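You operate a simulated robot arm through the tools that you are given. There is no shell and no other tool. Be economical: measure what you need, move in short steps, check, and stop when the job is done.

The job below is to be done with a simulated robot arm. You get a single attempt, and the scene is never put back.

## Task
Make the mould tight: black seal in its groove, wedge home, both nuts tight.
Fine: the yellow wedge, the yellow and white wing nuts; the seal goes in before the nuts.

Only the result counts: the job must be done as asked and must still hold three seconds after the hand-in. Knocking over, shifting, dropping, spilling or breaking anything else fails it. A push-on lid holds only when it is set on centred and level and pressed home; a screw cap is set on level and turned clockwise until tight.

## Robot
A 6-joint arm with a two-finger parallel gripper, fixed in place. Base frame: the origin is at the foot of the arm, x ahead of it, y to its left, z up. Units: mm, rad, N and s.
Its first joint turns from -1.152 to 1.152 rad. Payload 2.9 kg.
Tool frame: the origin (TCP) lies between the finger pads and is the grasp point; the fingertips stand 30 mm ahead of it; z points along the fingers, y is the line along which they close. Largest opening 110 mm; finger width 20, thickness 10; the body of the gripper, 48 by 112 mm, starts 55 mm behind the TCP.
Orientation is that of the tool frame in the base frame, as a unit quaternion [x, y, z, w]. With the fingers straight down and closing along the base's y, the tool's x points along the base's -x, its y along +y and its z along -z.

## Interface
- The arm moves only by the tool arm_command. Its argument "targets" is a list that holds one entry, the list of rows, each a list of 7 numbers: the shift along the base's x, y, z in mm, then the turn, a rotation vector about the base's x, y, z in rad, then the opening in per cent of the stroke, from 0 (shut) to 100 (fully open). In form: [[[x, y, z, ax, ay, az, hand], ...]]. A call has 1 to 12 rows; each row shifts and turns the commanded pose from where the row before left it. Each row takes 0.2 s and may step no farther than 50 mm and 0.15 rad from the row before; otherwise, or with a gripper value out of range, the whole call is refused. A pose out of reach is approached as far as the arm can. The call stops where the force on the tool passes 90 N (or 10 N more than at its start, if that is more) or the arm is blocked; 0.2 s more then pass. The fingers move at their own pace (about 108 mm/s each) and stop on an object; they squeeze with about 42 N. The grip force told is the motor's: it shows also when the fingers shut on nothing. Time passes only in rows, and 0.2 s behind the last, so rows that do not move let the fingers close. The reply holds the time, the measured pose of the TCP, the force on the tool along the base axes, the opening and the grip force, in the units named above and with some noise.
- Cameras (640 x 400 px; columns grow to the right, rows downward): "scene" is fixed at [72.6, 428.4, 1388]; the picture's right is [-0.81, -0.59, 0.00], its down [-0.31, 0.43, -0.85] and it looks along [0.50, -0.69, -0.53] (base axes); focal length 251 px, centre (320, 200). "wrist" rides on the gripper at [-36, 0, -57] in the tool frame; the picture's right is [0.00, -1.00, 0.00], its down [0.97, 0.00, -0.24] and it looks along [0.24, 0.00, 0.97] (tool axes); focal length 218 px, centre (320, 200).
- capture(camera): a new picture of that camera. No time passes.
- point_at(camera, pixels): there is no depth. For up to 12 entries [column, row, z] of the newest picture of that camera ("zoom" is the newest enlarged one), the place [x, y] in the base frame at which the ray of that pixel passes the height z, good to about 2 mm. No time passes.
- close_up(camera, box): a new picture of the part [left, top, right, bottom] of that camera's present view, enlarged. No time passes.
- hand_in(): hands the job in; it is judged then, once.

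Keep the steps short. Do not move on a guess: measure, check each grasp and each placing, and mend mistakes. In all there are 80 turns and 54 pictures (those below and enlarged ones count). Leave the gripper open and the arm clear of the work at the hand-in unless told otherwise, and finish with a single line.

The tools are called as a command line: name --argument value ..., lists and objects as JSON in quotes. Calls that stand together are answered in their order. arm_command: Moves the arm, as the interface text tells. Its arguments: {"type":"object","properties":{"targets":{"type":"array"}},"required":["targets"]} The other tools are called the same way: capture (camera) takes a picture; point_at (camera, pixels) gives the place at which the rays of pixels pass given heights; close_up (camera, box) takes an enlarged picture of a part of a camera's view; hand_in () hands the job in.

At the start:

```text
time: 0.0
ee_pos: [380.2, -10.0, 1290.4]
tcp_rot: [0.001, 1.0, -0.001, 0.0]
wrist_force: [0.4, -0.1, 0.7]
gripper_width: 110.1
grip_force: 0.1
```

scene: 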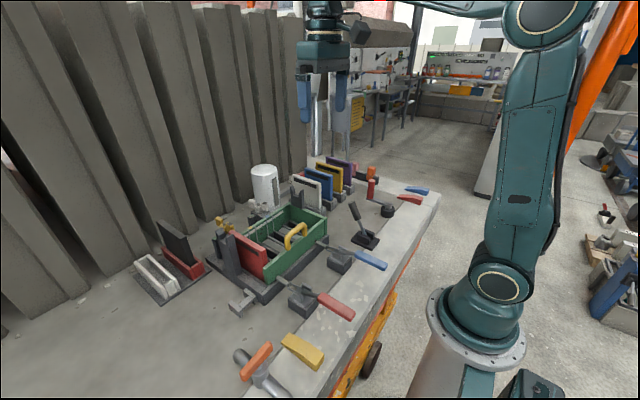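
wrist: 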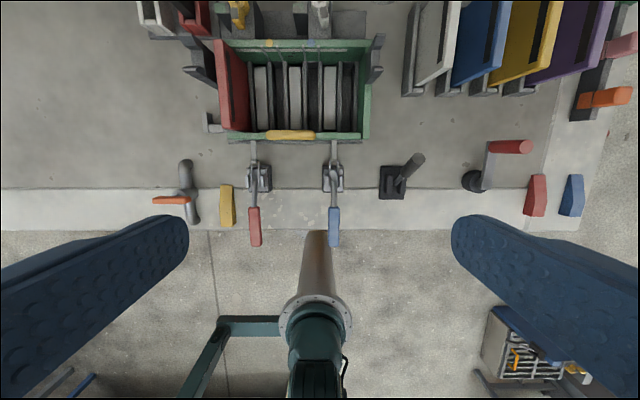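

I see a green mould box with a red end plate, toggle clamps, wedges (yellow, red, blue) near the edge, and wing nuts at the back. I'll enlarge the views first.

close_up --camera "scene" --box '[120, 150, 340, 310]'

close_up --camera "wrist" --box '[130, 0, 400, 170]'

close_up --camera "scene" --box '[220, 150, 440, 400]'

```text
2.50 times, centred on (230, 230) of scene
```

zoom: 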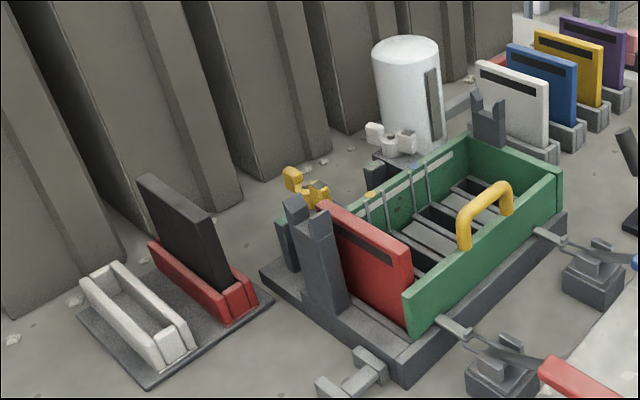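

```text
2.35 times, centred on (265, 85) of wrist
```

zoom: 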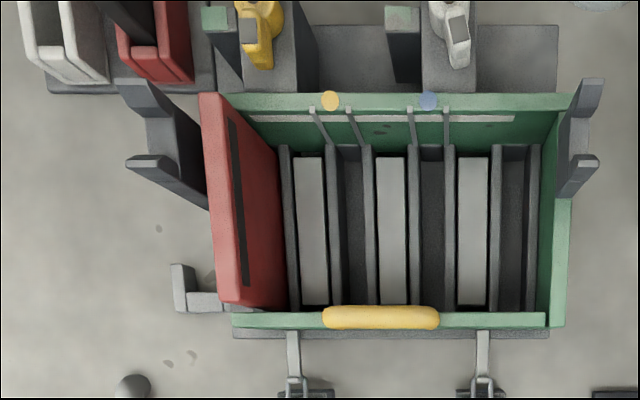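

```text
1.60 times, centred on (330, 275) of scene
```

zoom: 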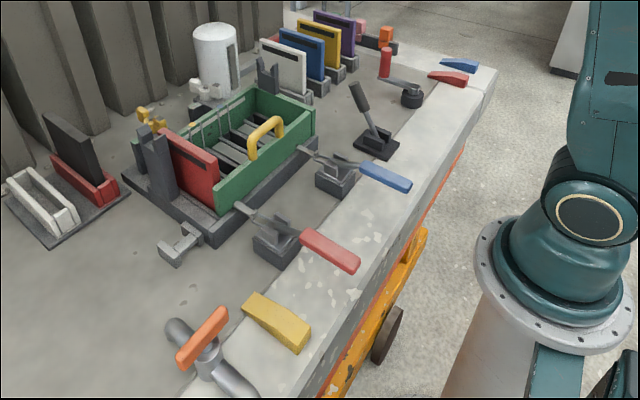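

I'll measure the rough positions of the main pieces at table height and rim height.

capture --camera "wrist"

point_at --camera "wrist" --pixels '[[227, 205, 610], [240, 10, 650], [320, 12, 650], [225, 50, 680], [228, 130, 680], [360, 45, 660], [362, 135, 660], [197, 15, 640], [155, 15, 640], [213, 123, 615], [190, 60, 650], [430, 50, 650]]'

```text
48 pictures are left
```

wrist: 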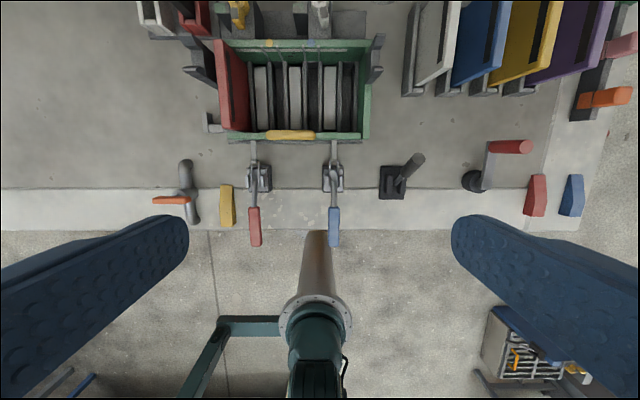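

```text
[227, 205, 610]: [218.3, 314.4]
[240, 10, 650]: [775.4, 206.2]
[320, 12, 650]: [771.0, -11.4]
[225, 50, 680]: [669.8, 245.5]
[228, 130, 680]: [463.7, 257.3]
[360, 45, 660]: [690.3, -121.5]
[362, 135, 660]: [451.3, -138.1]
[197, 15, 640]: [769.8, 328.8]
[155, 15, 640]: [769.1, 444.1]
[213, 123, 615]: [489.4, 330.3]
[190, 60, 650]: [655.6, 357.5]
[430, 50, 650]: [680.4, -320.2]
```

The sizes come out large, so I'll triangulate with the scene camera to check the true heights.

capture --camera "scene"

point_at --camera "scene" --pixels '[[303, 350, 600], [303, 350, 800], [303, 350, 900], [303, 350, 950], [302, 187, 900], [302, 187, 800], [411, 198, 900], [411, 198, 800], [411, 198, 1000]]'

point_at --camera "wrist" --pixels '[[227, 205, 600], [227, 205, 800], [227, 205, 900], [227, 205, 950], [535, 195, 900], [535, 195, 800], [535, 195, 1000]]'

```text
47 pictures are left
```

scene: 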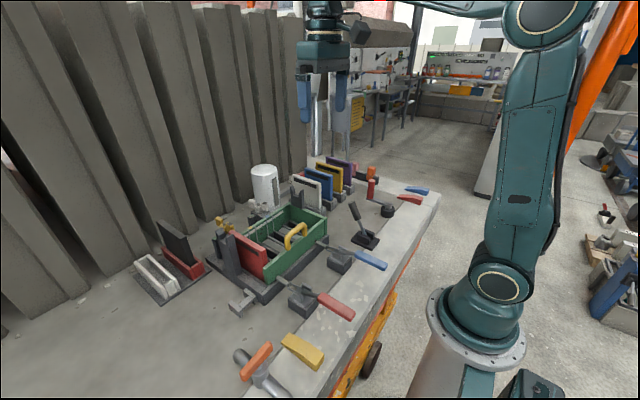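

```text
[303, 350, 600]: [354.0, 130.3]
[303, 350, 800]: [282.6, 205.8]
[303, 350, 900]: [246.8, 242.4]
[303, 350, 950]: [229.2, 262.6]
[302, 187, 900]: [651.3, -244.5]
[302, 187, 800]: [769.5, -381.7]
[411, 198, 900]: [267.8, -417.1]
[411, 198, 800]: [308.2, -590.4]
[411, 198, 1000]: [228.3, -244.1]
```

```text
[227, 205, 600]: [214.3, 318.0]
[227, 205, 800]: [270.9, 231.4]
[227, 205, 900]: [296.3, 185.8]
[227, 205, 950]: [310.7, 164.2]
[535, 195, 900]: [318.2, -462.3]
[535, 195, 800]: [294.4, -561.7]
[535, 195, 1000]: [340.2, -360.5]
```

Rays meet at about z≈820, not 610, so the table top is really near z≈815. I'll trust the measurement. Next I move forward and a little down, well clear, for a closer look.

arm_command --targets '[[[40, 20, -10, 0, 0, 0, 100], [40, 20, -10, 0, 0, 0, 100], [40, 20, -20, 0, 0, 0, 100], [0, 20, -40, 0, 0, 0, 100], [0, 20, -40, 0, 0, 0, 100], [0, 0, 0, 0, 0, 0, 100]]]'

capture --camera "wrist"

```text
time: 1.4
ee_pos: [502.6, 90.5, 1170.7]
tcp_rot: [-0.001, 1.0, 0.0, 0.0]
wrist_force: [0.0, -0.1, 0.4]
gripper_width: 110.2
grip_force: 0.2
```

```text
46 pictures are left
```

wrist: 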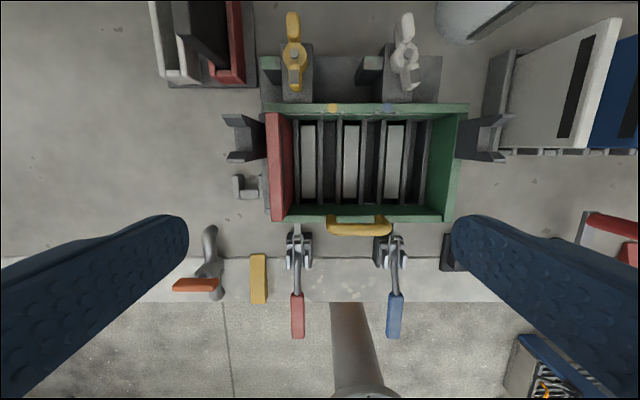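

close_up --camera "wrist" --box '[220, 0, 480, 162]'

close_up --camera "scene" --box '[200, 190, 330, 290]'

close_up --camera "scene" --box '[130, 205, 240, 305]'

```text
2.46 times, centred on (350, 81) of wrist
```

zoom: 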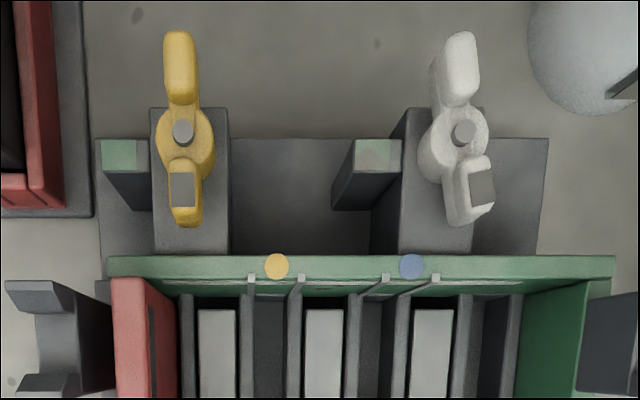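

```text
4.00 times, centred on (265, 240) of scene
```

zoom: 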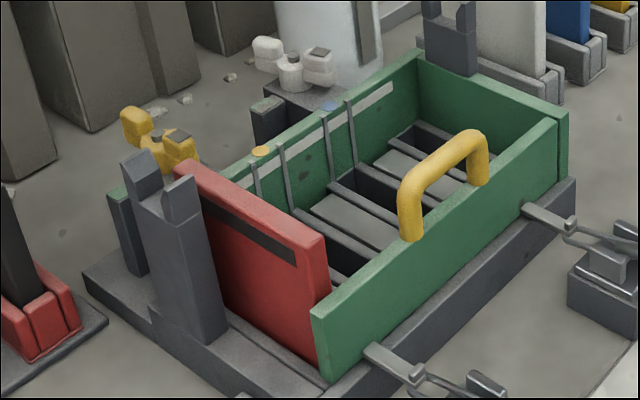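

```text
4.00 times, centred on (185, 255) of scene
```

zoom: 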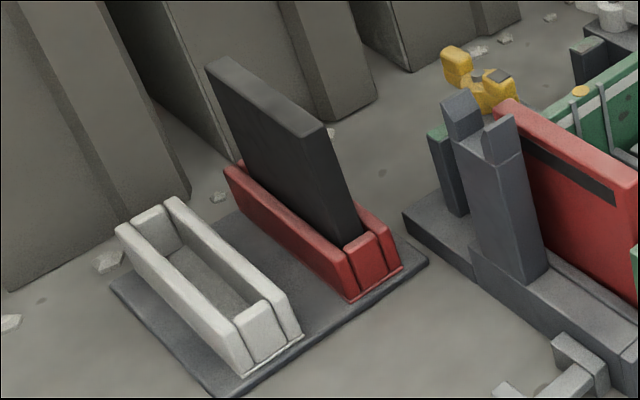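

I still have to find the seal and its groove. I'll enlarge the right side of the bench and the front edge.

close_up --camera "scene" --box '[280, 145, 440, 255]'

close_up --camera "scene" --box '[220, 270, 360, 400]'

```text
3.64 times, centred on (360, 200) of scene
```

zoom: 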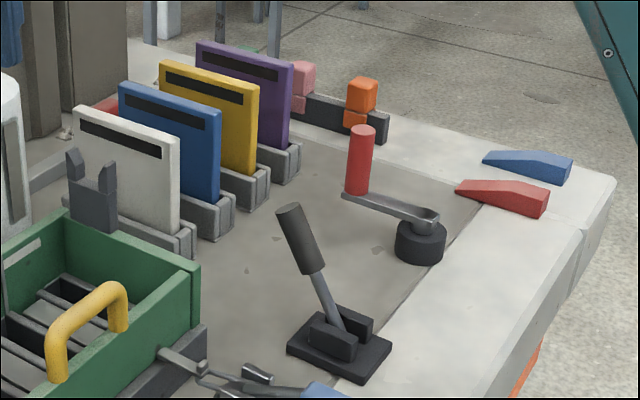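

```text
3.08 times, centred on (290, 335) of scene
```

zoom: 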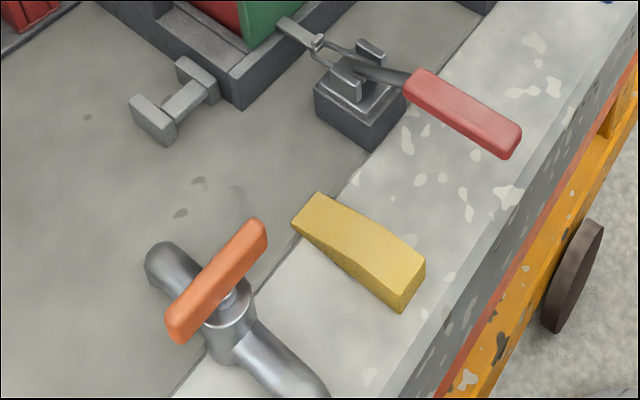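

The only black slab-like part is the one standing in the red-sided holder on the left. I'll move above there to look at it and at the back of the mould.

arm_command --targets '[[[20, 30, -10, 0, 0, 0, 100], [20, 30, -10, 0, 0, 0, 100], [20, 30, -10, 0, 0, 0, 100], [0, 20, 0, 0, 0, 0, 100], [0, 0, 0, 0, 0, 0, 100]]]'

capture --camera "wrist"

```text
time: 2.6
ee_pos: [561.7, 199.7, 1141.1]
tcp_rot: [0.0, 1.0, 0.0, 0.001]
wrist_force: [0.1, -0.4, 0.8]
gripper_width: 110.0
grip_force: 0.1
```

```text
40 pictures are left
```

wrist: 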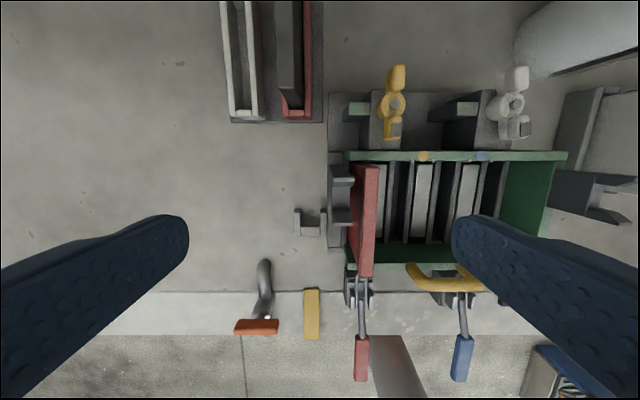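

Stereo from two wrist views puts the yellow nut's stud top at about (640, 120, 943). Now I enlarge the left part of the mould and the holder.

close_up --camera "wrist" --box '[210, 0, 350, 130]'

close_up --camera "wrist" --box '[320, 60, 480, 280]'

```text
3.08 times, centred on (280, 65) of wrist
```

zoom: 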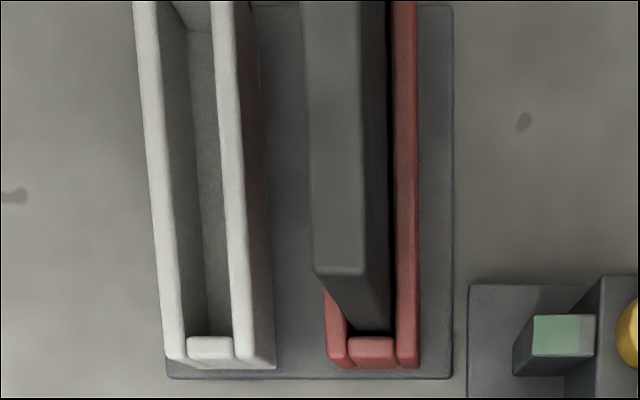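

```text
1.82 times, centred on (400, 170) of wrist
```

zoom: 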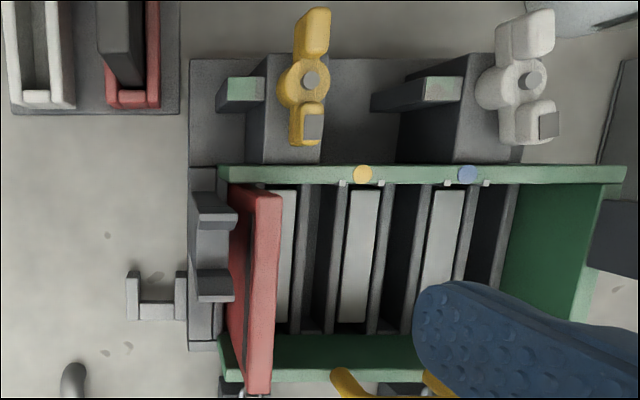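

I need an oblique look at the inside of the mould, so I back off to x≈400 and tilt the tool forward.

arm_command --targets '[[[-40, -20, -10, 0, -0.14, 0, 100], [-40, -20, -10, 0, -0.14, 0, 100], [-40, -20, -10, 0, -0.14, 0, 100], [-40, -20, 0, 0, -0.14, 0, 100], [-30, 0, 0, 0, -0.14, 0, 100], [-10, 0, 0, 0, -0.14, 0, 100], [0, 0, 0, 0, 0, 0, 100]]]'

capture --camera "wrist"

```text
time: 4.2
ee_pos: [359.6, 120.3, 1109.5]
tcp_rot: [0.0, 0.913, 0.0, 0.408]
wrist_force: [1.0, 0.0, 0.4]
gripper_width: 110.1
grip_force: 0.1
```

```text
37 pictures are left
```

wrist: 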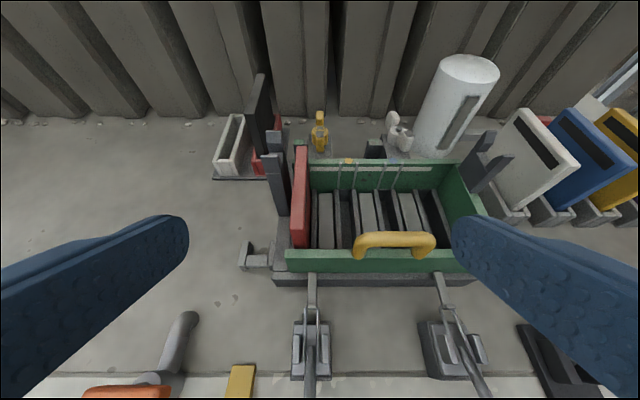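

close_up --camera "wrist" --box '[205, 70, 515, 290]'

close_up --camera "wrist" --box '[230, 90, 330, 260]'

```text
1.82 times, centred on (360, 180) of wrist
```

zoom: 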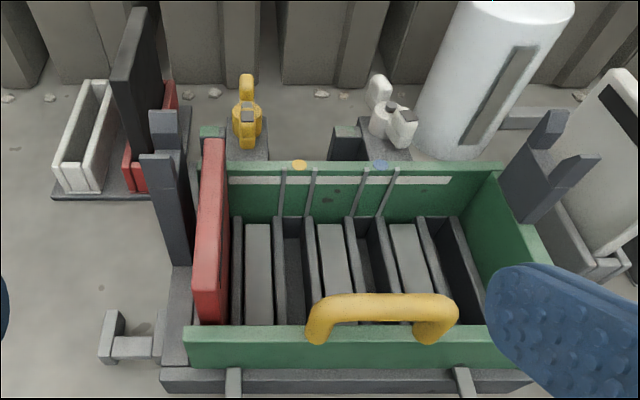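

```text
2.35 times, centred on (280, 175) of wrist
```

zoom: 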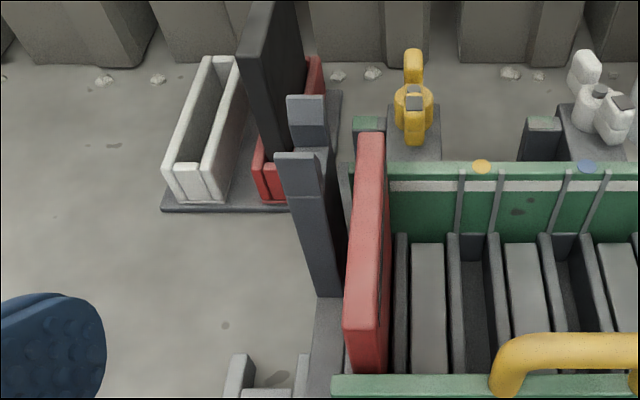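

The deep slots with yellow and blue dots look like divider slots. The wing nuts have a marked wing beside green-tipped stops. I'll look at the right-hand side, behind the plates and the cylinder, for a seal.

arm_command --targets '[[[10, -50, 0, 0, 0, 0, 100], [10, -50, 0, 0, 0, 0, 100], [10, -50, 0, 0, 0, 0, 100], [10, -50, 0, 0, 0, 0, 100], [0, -50, 0, 0, 0, 0, 100], [0, 0, 0, 0, 0, 0, 100]]]'

capture --camera "wrist"

close_up --camera "wrist" --box '[190, 60, 500, 250]'

```text
refused: row 1 steps farther than a row can; nothing moved
```

```text
34 pictures are left
```

wrist: 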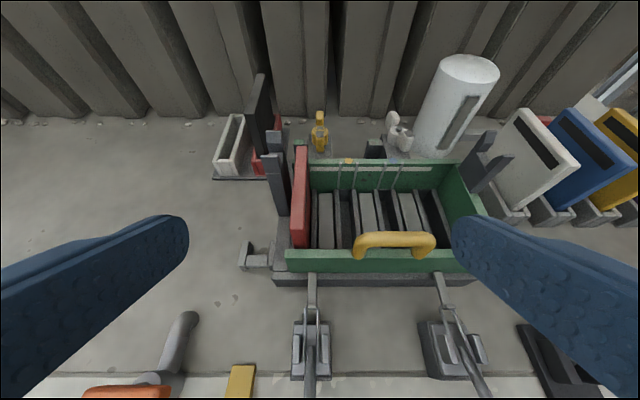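

```text
2.06 times, centred on (345, 155) of wrist
```

zoom: 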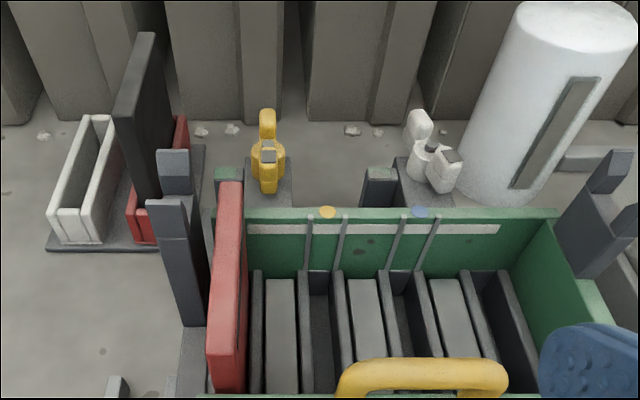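

The row was slightly over the 50 mm limit. I retry with smaller shifts and no picture in the same batch.

arm_command --targets '[[[0, -48, 0, 0, 0, 0, 100], [0, -48, 0, 0, 0, 0, 100], [0, -48, 0, 0, 0, 0, 100], [0, -48, 0, 0, 0, 0, 100], [0, -48, 0, 0, 0, 0, 100], [0, 0, 0, 0, 0, 0, 100]]]'

```text
time: 5.6
ee_pos: [362.7, -122.2, 1110.2]
tcp_rot: [0.0, 0.913, 0.0, 0.409]
wrist_force: [0.9, -0.4, 0.0]
gripper_width: 109.9
grip_force: 0.1
```

capture --camera "wrist"

```text
32 pictures are left
```

wrist: 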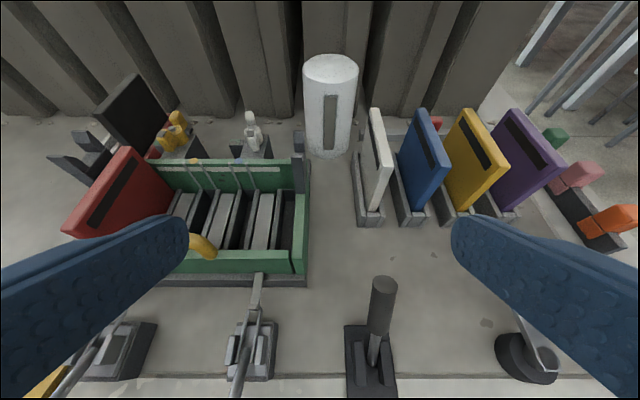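

No loose seal is on the right, so the black slab is the candidate. I'll go to the +y side, undo the forward tilt, and tilt sideways to look at the left end, the bracket and the holder.

arm_command --targets '[[[8, 46, 0, 0, 0.14, 0, 100], [8, 46, 0, 0, 0.14, 0, 100], [8, 46, 0, 0, 0.14, 0, 100], [8, 46, 0, 0, 0.14, 0, 100], [8, 46, 0, 0, 0.14, 0, 100], [8, 46, 0, 0, 0.14, 0, 100], [8, 46, 0, -0.14, 0, 0, 100], [8, 46, 0, -0.14, 0, 0, 100], [8, 46, 0, -0.14, 0, 0, 100], [8, 20, 0, -0.14, 0, 0, 100], [8, 0, 0, -0.14, 0, 0, 100], [0, 0, 0, 0, 0, 0, 100]]]'

```text
time: 8.2
ee_pos: [380.4, 224.4, 1011.4]
tcp_rot: [-0.001, 0.94, -0.341, 0.003]
wrist_force: [-0.3, -0.4, -0.1]
gripper_width: 110.1
grip_force: 0.1
out of reach, approached as far as the arm can: row 8, 9, 10, 11
```

capture --camera "wrist"

```text
31 pictures are left
```

wrist: 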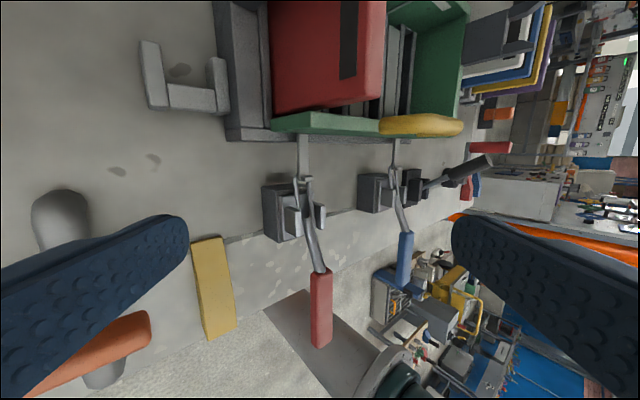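

From here I see the bracket (two plates joined by a bar) beside the mould's left end. I move +x to see the plate's foot and any groove.

arm_command --targets '[[[40, 0, 0, 0, 0, 0, 100], [40, 0, 0, 0, 0, 0, 100], [0, 0, 0, 0, 0, 0, 100]]]'

```text
time: 9.0
ee_pos: [437.8, 198.0, 988.4]
tcp_rot: [0.0, 0.94, -0.341, 0.003]
wrist_force: [-0.2, -0.2, 0.7]
gripper_width: 109.7
grip_force: 0.1
out of reach, approached as far as the arm can: row 1, 2
```

capture --camera "wrist"

close_up --camera "wrist" --box '[160, 0, 460, 220]'

```text
30 pictures are left
```

wrist: 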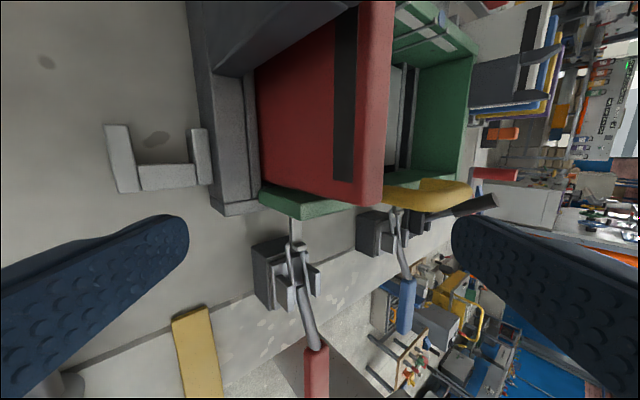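

```text
1.82 times, centred on (310, 110) of wrist
```

zoom: 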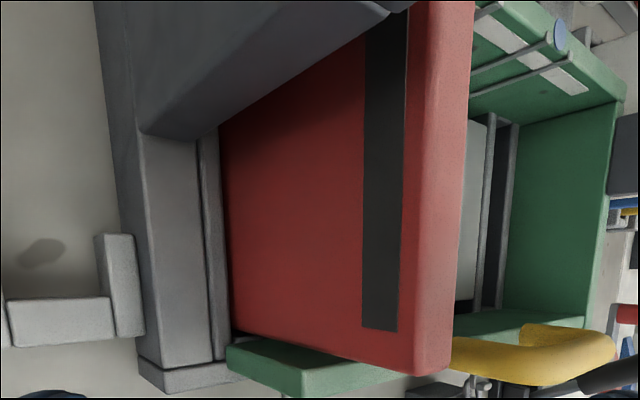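

The red plate stands in a rail at the left end. I'm close to it, so I straighten the tool, then look straight down on the left end from lower.

arm_command --targets '[[[-10, 0, 0, 0.14, 0, 0, 100], [-10, 0, 0, 0.14, 0, 0, 100], [-10, 0, 0, 0.14, 0, 0, 100], [-10, 0, 0, 0.14, 0, 0, 100], [-10, 0, 0, 0.14, 0, 0, 100], [0, 0, 0, 0, 0, 0, 100]]]'

```text
time: 10.4
ee_pos: [387.7, 196.6, 987.5]
tcp_rot: [0.0, 1.0, 0.001, 0.0]
wrist_force: [0.0, 0.0, -0.4]
gripper_width: 109.9
grip_force: 0.0
```

arm_command --targets '[[[10, 20, 40, 0, 0, 0, 100], [35, 20, 10, 0, 0, 0, 100], [40, 20, 0, 0, 0, 0, 100], [40, 10, 0, 0, 0, 0, 100], [30, 0, 0, 0, 0, 0, 100], [0, 0, 0, 0, 0, 0, 100]]]'

```text
time: 11.8
ee_pos: [542.4, 266.2, 1037.3]
tcp_rot: [0.0, 1.0, 0.0, 0.0]
wrist_force: [0.4, 0.5, -0.1]
gripper_width: 110.1
grip_force: 0.1
```

capture --camera "wrist"

close_up --camera "wrist" --box '[300, 40, 560, 240]'

```text
28 pictures are left
```

wrist: 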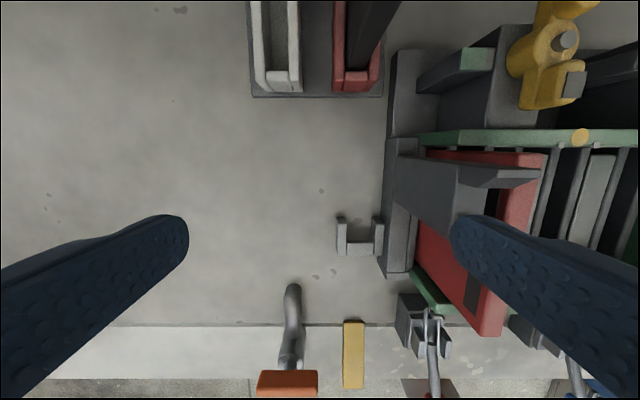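

```text
2.00 times, centred on (430, 140) of wrist
```

zoom: 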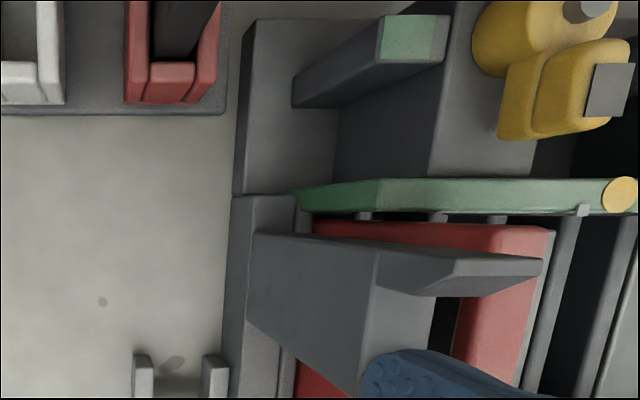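

The bracket is a U open toward +x, and the post prongs reach over the red plate. Before deciding what the seal is, I'll check the area behind the cylinder and plates from above.

arm_command --targets '[[[0, -40, 30, 0, 0, 0, 100], [0, -45, 20, 0, 0, 0, 100], [0, -49, 0, 0, 0, 0, 100], [0, -49, 0, 0, 0, 0, 100], [0, -49, 0, 0, 0, 0, 100], [0, -49, 0, 0, 0, 0, 100], [0, -49, 0, 0, 0, 0, 100], [0, -40, 0, 0, 0, 0, 100], [20, -20, 0, 0, 0, 0, 100], [0, 0, 0, 0, 0, 0, 100]]]'

```text
time: 14.0
ee_pos: [561.6, -120.2, 1088.0]
tcp_rot: [0.0, 1.0, 0.0, 0.001]
wrist_force: [0.4, -0.7, -0.7]
gripper_width: 110.1
grip_force: 0.1
```

capture --camera "wrist"

close_up --camera "wrist" --box '[80, 60, 340, 240]'

```text
26 pictures are left
```

wrist: 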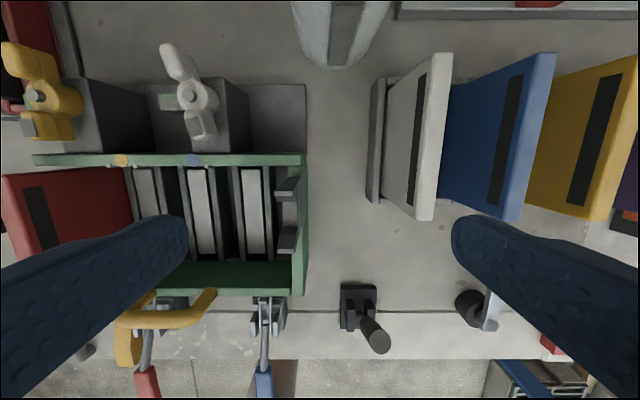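

```text
2.22 times, centred on (210, 150) of wrist
```

zoom: 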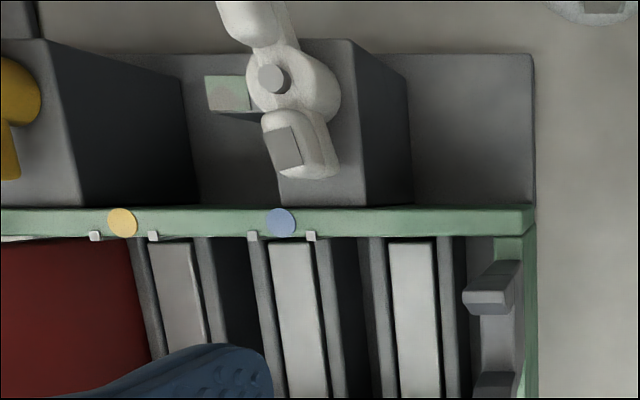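

A long grey tray with something red in it lies behind the plates, at the top edge (395–640, 0–20). I back off slightly and tilt forward to see it.

arm_command --targets '[[[-20, -20, 5, 0, -0.14, 0, 100], [-20, -20, 5, 0, -0.14, 0, 100], [-20, -20, 5, 0, -0.14, 0, 100], [-20, -10, 5, 0, -0.14, 0, 100], [0, 0, 0, 0, 0, 0, 100]]]'

```text
time: 15.2
ee_pos: [483.0, -191.9, 1109.4]
tcp_rot: [0.0, 0.961, 0.0, 0.277]
wrist_force: [-0.7, -0.7, -0.5]
gripper_width: 110.1
grip_force: 0.0
```

capture --camera "wrist"

close_up --camera "wrist" --box '[0, 60, 240, 240]'

```text
24 pictures are left
```

wrist: 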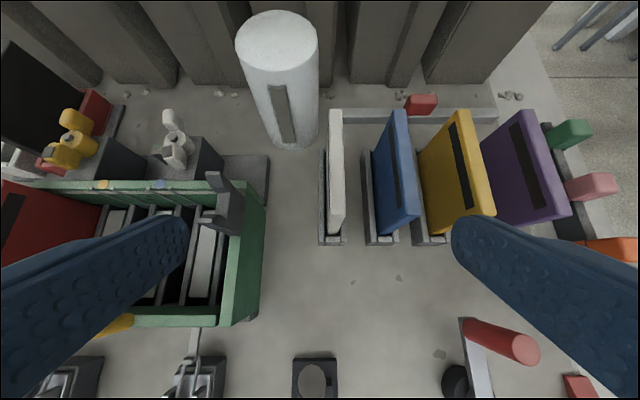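

```text
2.22 times, centred on (120, 150) of wrist
```

zoom: 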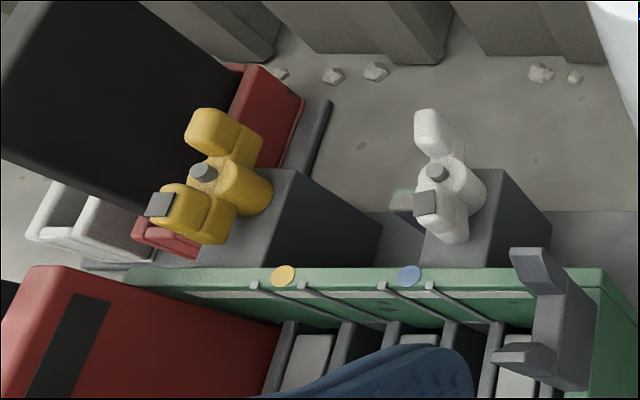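

There is only a rail with a red slider back there. So the black slab, which has the same footprint as the red plate, must be the seal. Its groove is probably at the mould's left end, so I look straight down on that end from close by.

arm_command --targets '[[[10, 40, 0, 0, 0.14, 0, 100], [10, 45, 0, 0, 0.14, 0, 100], [10, 45, 0, 0, 0.14, 0, 100], [13, 45, 0, 0, 0.14, 0, 100], [0, 49, 0, 0, 0, 0, 100], [0, 49, 0, 0, 0, 0, 100], [0, 49, -15, 0, 0, 0, 100], [0, 40, -30, 0, 0, 0, 100], [0, 0, 0, 0, 0, 0, 100]]]'

```text
refused: row 7 steps farther than a row can; nothing moved
```

arm_command --targets '[[[10, 40, 0, 0, 0.14, 0, 100], [10, 45, 0, 0, 0.14, 0, 100], [10, 45, 0, 0, 0.14, 0, 100], [13, 45, 0, 0, 0.14, 0, 100], [0, 49, 0, 0, 0, 0, 100], [0, 49, 0, 0, 0, 0, 100], [0, 46, -15, 0, 0, 0, 100], [0, 38, -30, 0, 0, 0, 100], [0, 0, 0, 0, 0, 0, 100]]]'

```text
time: 17.2
ee_pos: [523.4, 164.5, 1061.1]
tcp_rot: [-0.001, 1.0, 0.0, 0.0]
wrist_force: [0.0, 0.7, 0.2]
gripper_width: 109.9
grip_force: 0.1
```

close_up --camera "wrist" --box '[190, 40, 450, 300]'

```text
1.54 times, centred on (320, 170) of wrist
```

zoom: 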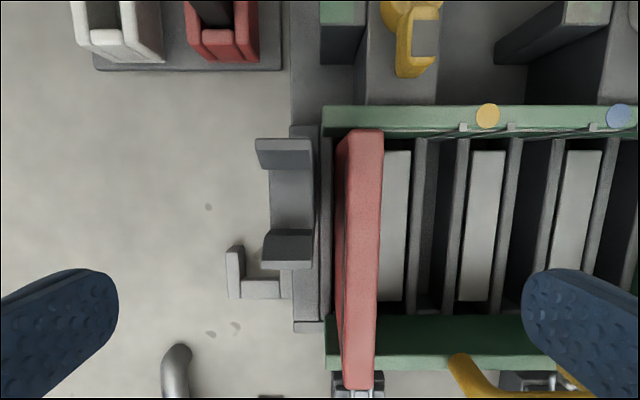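

The red plate stands at y≈135–150, and the post's inner face is at y≈166. The wire pairs on the back wall are about 32 mm apart, and each is centred on a coloured dot. They could be guides for the wedges, so I want a closer oblique look at the inside of the back wall.

arm_command --targets '[[[-25, -35, 10, 0, -0.14, 0, 100], [-25, -35, 0, 0, -0.14, 0, 100], [-20, -34, 0, 0, -0.14, 0, 100], [-20, 0, -10, 0, -0.14, 0, 100], [-10, 0, -10, 0, -0.14, 0, 100], [0, 0, 0, 0, 0, 0, 100]]]'

```text
time: 18.6
ee_pos: [425.2, 61.1, 1052.9]
tcp_rot: [0.0, 0.939, 0.001, 0.344]
wrist_force: [-0.1, 0.6, 0.6]
gripper_width: 110.3
grip_force: 0.1
```

close_up --camera "wrist" --box '[190, 50, 450, 270]'

```text
1.82 times, centred on (320, 160) of wrist
```

zoom: 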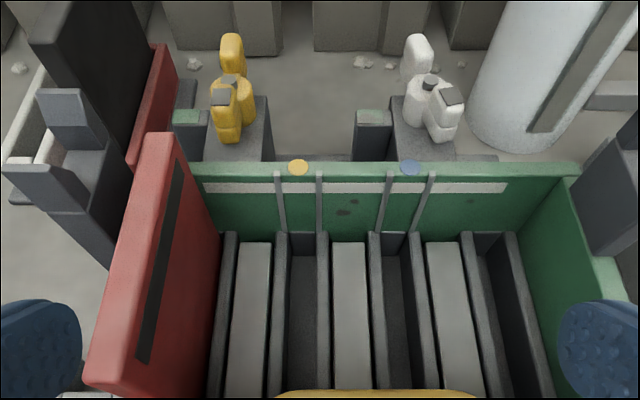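

The wires are guide ribs of the dotted slots, so those belong to dividers. Next I test how far the arm reaches toward the black slab, staying high, and view it from above.

arm_command --targets '[[[10, 20, 30, 0, 0.14, 0, 100], [35, 25, 10, 0, 0.14, 0, 100], [40, 25, 0, 0, 0.14, 0, 100], [40, 25, 0, 0, 0.14, 0, 100], [40, 25, 0, 0, 0.14, 0, 100], [40, 25, 0, 0, 0, 0, 100], [40, 20, 0, 0, 0, 0, 100], [40, 0, 0, 0, 0, 0, 100], [0, 0, 0, 0, 0, 0, 100]]]'

```text
time: 20.6
ee_pos: [613.3, 187.7, 1093.5]
tcp_rot: [0.001, 1.0, -0.001, 0.001]
wrist_force: [0.9, -0.4, -0.5]
gripper_width: 110.1
grip_force: 0.0
out of reach, approached as far as the arm can: row 6, 7, 8
```

capture --camera "wrist"

close_up --camera "wrist" --box '[240, 0, 480, 190]'

```text
20 pictures are left
```

wrist: 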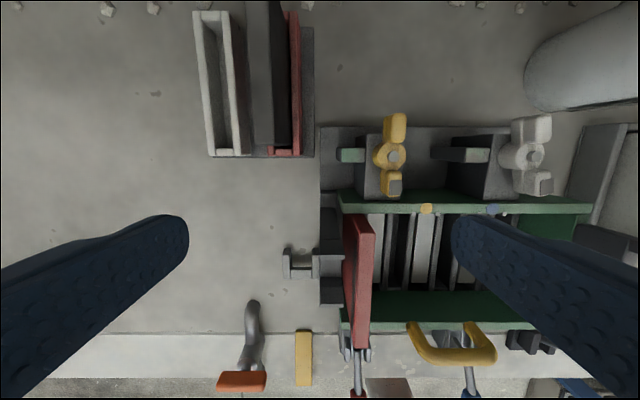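

```text
2.11 times, centred on (360, 95) of wrist
```

zoom: 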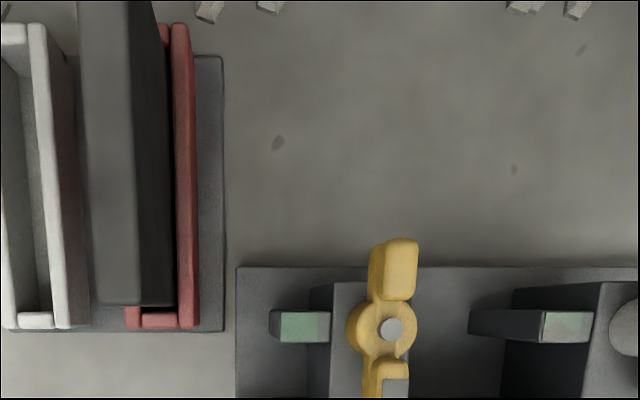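

Tool-down reach ends at r≈641. I also notice that the wedge at (275, 214) lies exactly in line (y≈215) with the small bracket at (460, 215), with its thin end toward the bracket. The bracket may be its keeper, so I go look at it from low on the -x side.

arm_command --targets '[[[-45, 4, 0, 0, 0, 0, 100], [-45, 4, 0, 0, 0, 0, 100], [-45, 4, 0, 0, 0, 0, 100], [-45, 4, 0, 0, -0.14, 0, 100], [-45, 4, 0, 0, -0.14, 0, 100], [-45, 3, -10, 0, -0.14, 0, 100], [-25, 3, -40, 0, -0.14, 0, 100], [0, 0, -40, 0, -0.14, 0, 100], [0, 0, -40, 0, -0.14, 0, 100], [0, 0, 0, 0, 0, 0, 100]]]'

```text
time: 22.8
ee_pos: [319.4, 213.7, 963.0]
tcp_rot: [0.0, 0.913, 0.0, 0.408]
wrist_force: [0.0, 1.3, -0.3]
gripper_width: 110.1
grip_force: 0.0
```

capture --camera "wrist"

close_up --camera "wrist" --box '[260, 90, 420, 210]'

```text
18 pictures are left
```

wrist: 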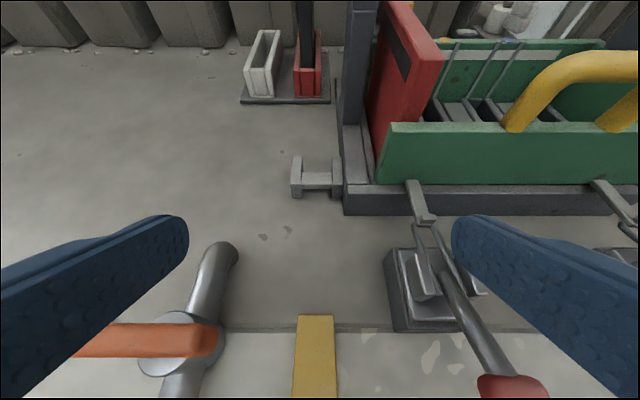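

```text
3.33 times, centred on (340, 150) of wrist
```

zoom: 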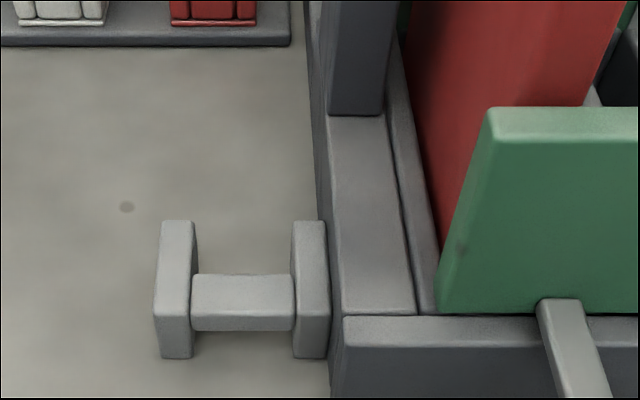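

Very informative: the bracket is a bridge (two cheeks plus a raised bar with a gap below), and the wedge lies in line with it, so it gets pushed +x under the bar. On the base beside the red plate there's a thin dark line. I enlarge that.

close_up --camera "wrist" --box '[330, 60, 430, 200]'

close_up --camera "wrist" --box '[230, 0, 350, 110]'

```text
2.86 times, centred on (380, 130) of wrist
```

zoom: 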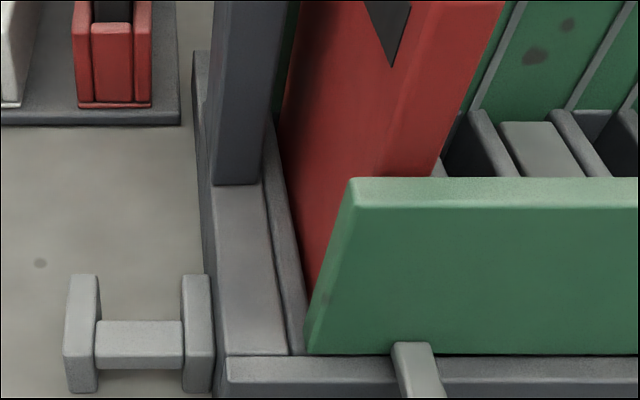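

```text
3.64 times, centred on (290, 55) of wrist
```

zoom: 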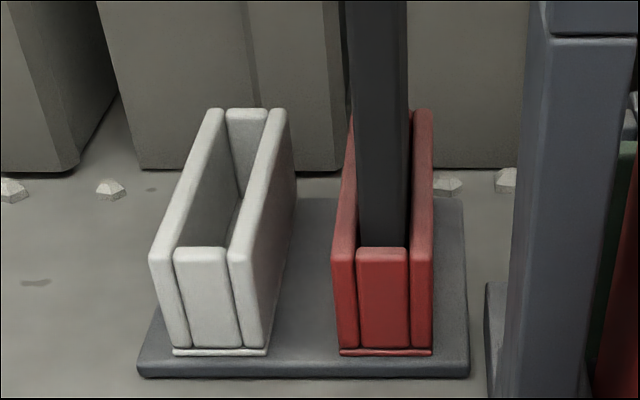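

The wedge bridge is now clear. The channels are evenly spaced about 71 mm apart: ch0 at y≈146 holds the red plate, ch1 and ch2 carry the yellow and blue dots, and ch3 is at y≈-67 (unmarked, next to the end wall). I want to inspect ch3 before deciding, so I go over it.

arm_command --targets '[[[0, -30, 38, 0, 0.14, 0, 100], [0, -30, 38, 0, 0.14, 0, 100], [10, -40, 25, 0, 0.14, 0, 100], [20, -44, 0, 0, 0.14, 0, 100], [20, -44, 0, 0, 0.14, 0, 100], [20, -44, 0, 0, 0.14, 0, 100], [40, -24, 0, 0, 0, 0, 100], [40, -24, 0, 0, 0, 0, 100], [40, 0, -10, 0, 0, 0, 100], [0, 0, 0, 0, 0, 0, 100]]]'

```text
time: 25.0
ee_pos: [508.9, -65.7, 1052.3]
tcp_rot: [0.0, 1.0, 0.0, 0.0]
wrist_force: [-0.2, -0.4, -0.7]
gripper_width: 110.2
grip_force: 0.0
```

close_up --camera "wrist" --box '[180, 60, 460, 260]'

```text
2.00 times, centred on (320, 160) of wrist
```

zoom: 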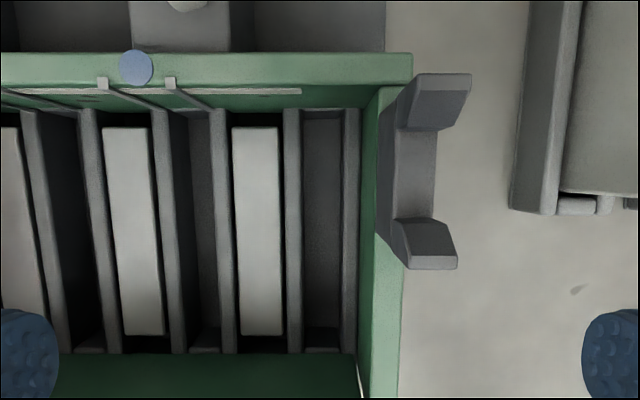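

ch3 is an empty closed groove about 22 mm wide at y≈-67. The slab is about 16 mm thick and 130 mm long, so it fits there, and it is the only unmarked groove. The slab's near end is at x≈651, y≈234, top z≈963. I'll approach it with the tool tilted forward to gain reach, first to a high pre-pose.

arm_command --targets '[[[0, 40, 10, 0, -0.13, 0, 60], [0, 47, 5, 0, -0.13, 0, 50], [5, 47, 0, 0, -0.13, 0, 50], [10, 47, 0, 0, -0.13, 0, 50], [15, 46, 0, 0, -0.13, 0, 50], [20, 46, 0, 0, -0.13, 0, 50], [25, 27, 0, 0, 0, 0, 50], [20, 0, -20, 0, 0, 0, 50], [0, 0, 0, 0, 0, 0, 50]]]'

```text
refused: row 6 steps farther than a row can; nothing moved
```

arm_command --targets '[[[0, 40, 10, 0, -0.13, 0, 60], [0, 46, 5, 0, -0.13, 0, 50], [5, 46, 0, 0, -0.13, 0, 50], [10, 46, 0, 0, -0.13, 0, 50], [15, 44, 0, 0, -0.13, 0, 50], [20, 44, 0, 0, -0.13, 0, 50], [25, 34, 0, 0, 0, 0, 50], [20, 0, -20, 0, 0, 0, 50], [0, 0, 0, 0, 0, 0, 50]]]'

```text
time: 27.0
ee_pos: [604.7, 233.0, 1047.9]
tcp_rot: [0.0, 0.925, -0.001, 0.381]
wrist_force: [0.3, -0.9, -0.4]
gripper_width: 54.9
grip_force: 0.1
```

It is reachable there. I take a picture to line up the fingers with the slab.

capture --camera "wrist"

```text
13 pictures are left
```

wrist: 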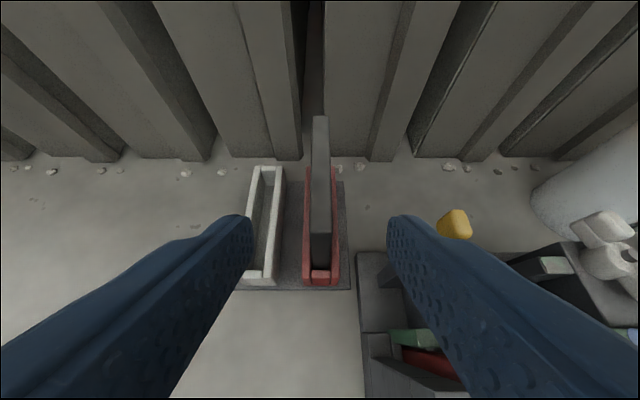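

The slab sits centred between the fingers (column 320). I advance along the tool axis so the fingers straddle its near upper corner, then close.

arm_command --targets '[[[0, 0, -38, 0, 0, 0, 50], [25, 0, -25, 0, 0, 0, 50], [25, 0, -26, 0, 0, 0, 50], [25, 0, -26, 0, 0, 0, 50], [0, 0, 0, 0, 0, 0, 50]]]'

```text
time: 28.2
ee_pos: [679.9, 233.9, 932.8]
tcp_rot: [-0.001, 0.925, 0.0, 0.381]
wrist_force: [0.4, 0.1, 0.2]
gripper_width: 54.8
grip_force: 0.0
```

Position reached with no contact force. I close the fingers.

arm_command --targets '[[[0, 0, 0, 0, 0, 0, 0], [0, 0, 0, 0, 0, 0, 0], [0, 0, 0, 0, 0, 0, 0]]]'

```text
time: 29.0
ee_pos: [679.8, 234.7, 933.3]
tcp_rot: [0.001, 0.925, -0.001, 0.38]
wrist_force: [-0.2, -1.4, 0.9]
gripper_width: 18.0
grip_force: 42.1
```

The fingers hold on 18.0 mm, which is the slab's thickness. I lift gently and watch the force.

arm_command --targets '[[[0, 0, 10, 0, 0, 0, 0], [0, 0, 15, 0, 0, 0, 0], [0, 0, 0, 0, 0, 0, 0]]]'

```text
time: 29.8
ee_pos: [679.4, 232.3, 957.9]
tcp_rot: [0.0, 0.925, 0.0, 0.38]
wrist_force: [-0.4, -0.4, -1.9]
gripper_width: 17.9
grip_force: 42.5
```

It came up cleanly, with about 2 N of load. I lift it clear of the bin.

arm_command --targets '[[[0, 0, 25, 0, 0, 0, 0], [0, 0, 30, 0, 0, 0, 0], [-10, 0, 30, 0, 0, 0, 0], [-20, 0, 30, 0, 0, 0, 0], [-20, 0, 35, 0, 0, 0, 0], [0, 0, 0, 0, 0, 0, 0]]]'

```text
time: 31.2
ee_pos: [628.3, 232.8, 1108.1]
tcp_rot: [-0.001, 0.925, 0.0, 0.38]
wrist_force: [0.8, 0.0, -1.4]
gripper_width: 17.9
grip_force: 41.8
```

close_up --camera "scene" --box '[140, 120, 360, 290]'

```text
2.35 times, centred on (250, 205) of scene
```

zoom: 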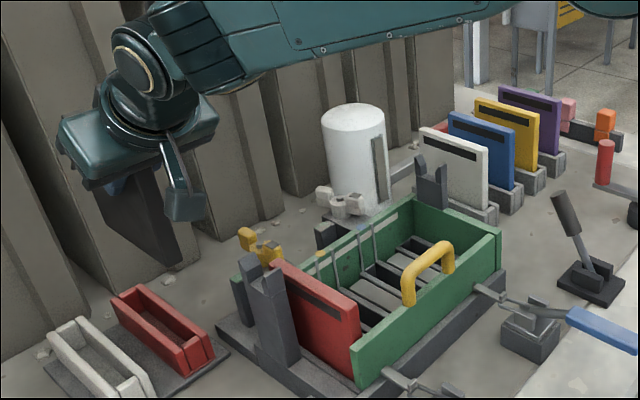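

The slab hangs level, with its bottom about 105 mm below the TCP, its near end 27 mm behind it and its far end 104 mm ahead. ch3 runs x≈440–577, so the target is TCP (470, -67). I carry it over, high above the fork (984).

arm_command --targets '[[[-40, 0, 12, 0, 0, 0, 0], [-40, -10, 0, 0, 0, 0, 0], [-40, -25, 0, 0, 0, 0, 0], [-38, -25, 0, 0, 0, 0, 0], [0, -40, 0, 0, 0, 0, 0], [0, -40, 0, 0, 0, 0, 0], [0, -40, 0, 0, 0, 0, 0], [0, -40, 0, 0, 0, 0, 0], [0, -40, 0, 0, 0, 0, 0], [0, -40, 0, 0, 0, 0, 0], [0, 0, 0, 0, 0, 0, 0]]]'

```text
time: 33.6
ee_pos: [473.2, -69.4, 1120.4]
tcp_rot: [0.0, 0.925, 0.0, 0.38]
wrist_force: [0.2, -0.1, -1.8]
gripper_width: 18.0
grip_force: 42.1
```

arm_command --targets '[[[0, 1, -35, 0, 0, 0, 0], [-2, 1, -30, 0, 0, 0, 0], [0, 0, 0, 0, 0, 0, 0]]]'

capture --camera "wrist"

close_up --camera "scene" --box '[230, 130, 370, 290]'

```text
time: 34.4
ee_pos: [470.0, -66.1, 1055.0]
tcp_rot: [0.0, 0.925, 0.0, 0.38]
wrist_force: [0.0, 0.8, -2.8]
gripper_width: 17.9
grip_force: 42.3
```

```text
11 pictures are left
```

wrist: 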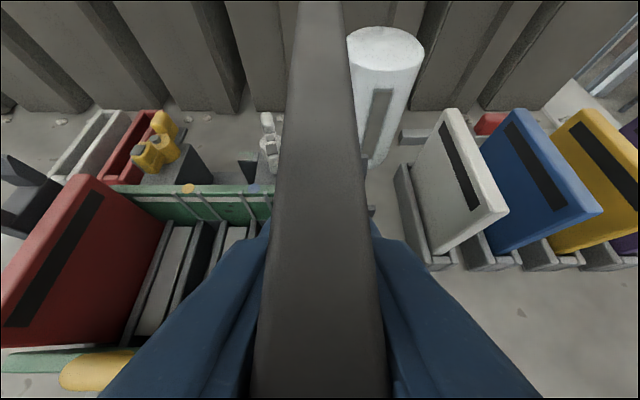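

```text
2.50 times, centred on (300, 210) of scene
```

zoom: 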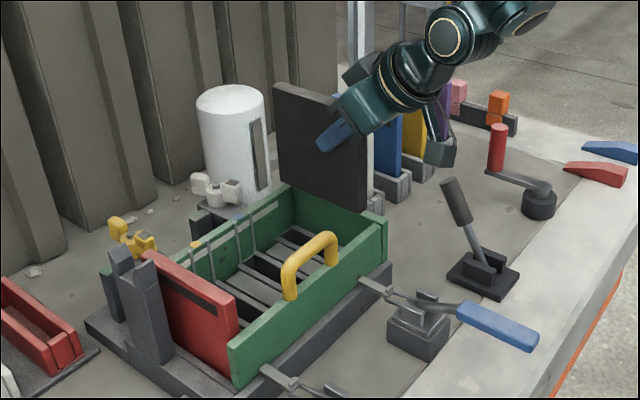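

The slab is level above the right end of the mould. I lower it in steps, watching the force.

arm_command --targets '[[[0, -1, -30, 0, 0, 0, 0], [0, 0, -25, 0, 0, 0, 0], [0, 0, -15, 0, 0, 0, 0], [0, 0, -10, 0, 0, 0, 0], [0, 0, -8, 0, 0, 0, 0], [0, 0, 0, 0, 0, 0, 0]]]'

```text
time: 35.8
ee_pos: [480.2, -66.8, 981.0]
tcp_rot: [0.0, 0.915, -0.002, 0.403]
wrist_force: [12.7, 10.9, 71.4]
gripper_width: 18.0
grip_force: 41.8
```

Contact already at TCP z≈981 (71 N), earlier than expected, and the arm was pushed +x. I look before doing anything else.

close_up --camera "scene" --box '[250, 160, 370, 260]'

```text
4.00 times, centred on (310, 210) of scene
```

zoom: 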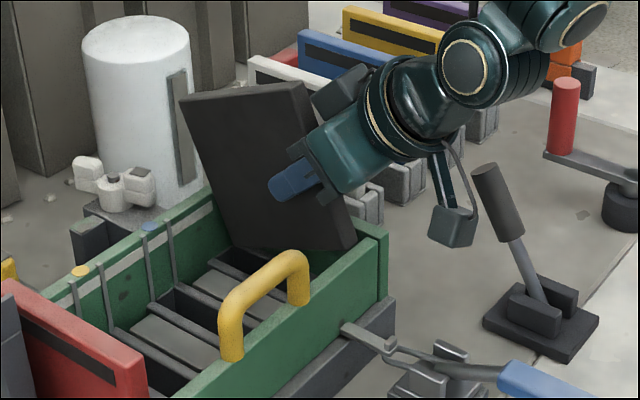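

The slab's near bottom corner caught the front wall rim (its near end is at x≈432, not 443), and the slab pitched about 0.4 rad in the grip. I lift it free, rotate the tool to re-level most of it, and shift +x.

arm_command --targets '[[[0, 0, 25, 0, 0, 0, 0], [5, 0, 30, 0, 0, 0, 0], [5, 0, 25, 0, -0.1, 0, 0], [0, 0, 10, 0, -0.12, 0, 0], [0, 0, 0, 0, -0.12, 0, 0], [0, 0, 0, 0, 0, 0, 0]]]'

close_up --camera "scene" --box '[250, 130, 370, 230]'

```text
time: 37.2
ee_pos: [480.3, -66.6, 1056.6]
tcp_rot: [0.0, 0.847, 0.0, 0.532]
wrist_force: [0.4, 0.0, -2.7]
gripper_width: 17.8
grip_force: 42.1
```

```text
4.00 times, centred on (310, 180) of scene
```

zoom: 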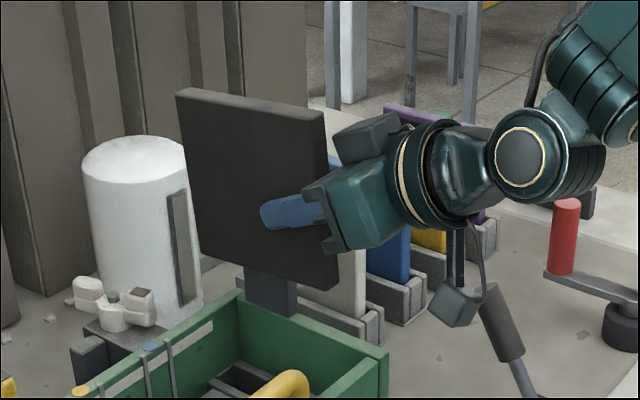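

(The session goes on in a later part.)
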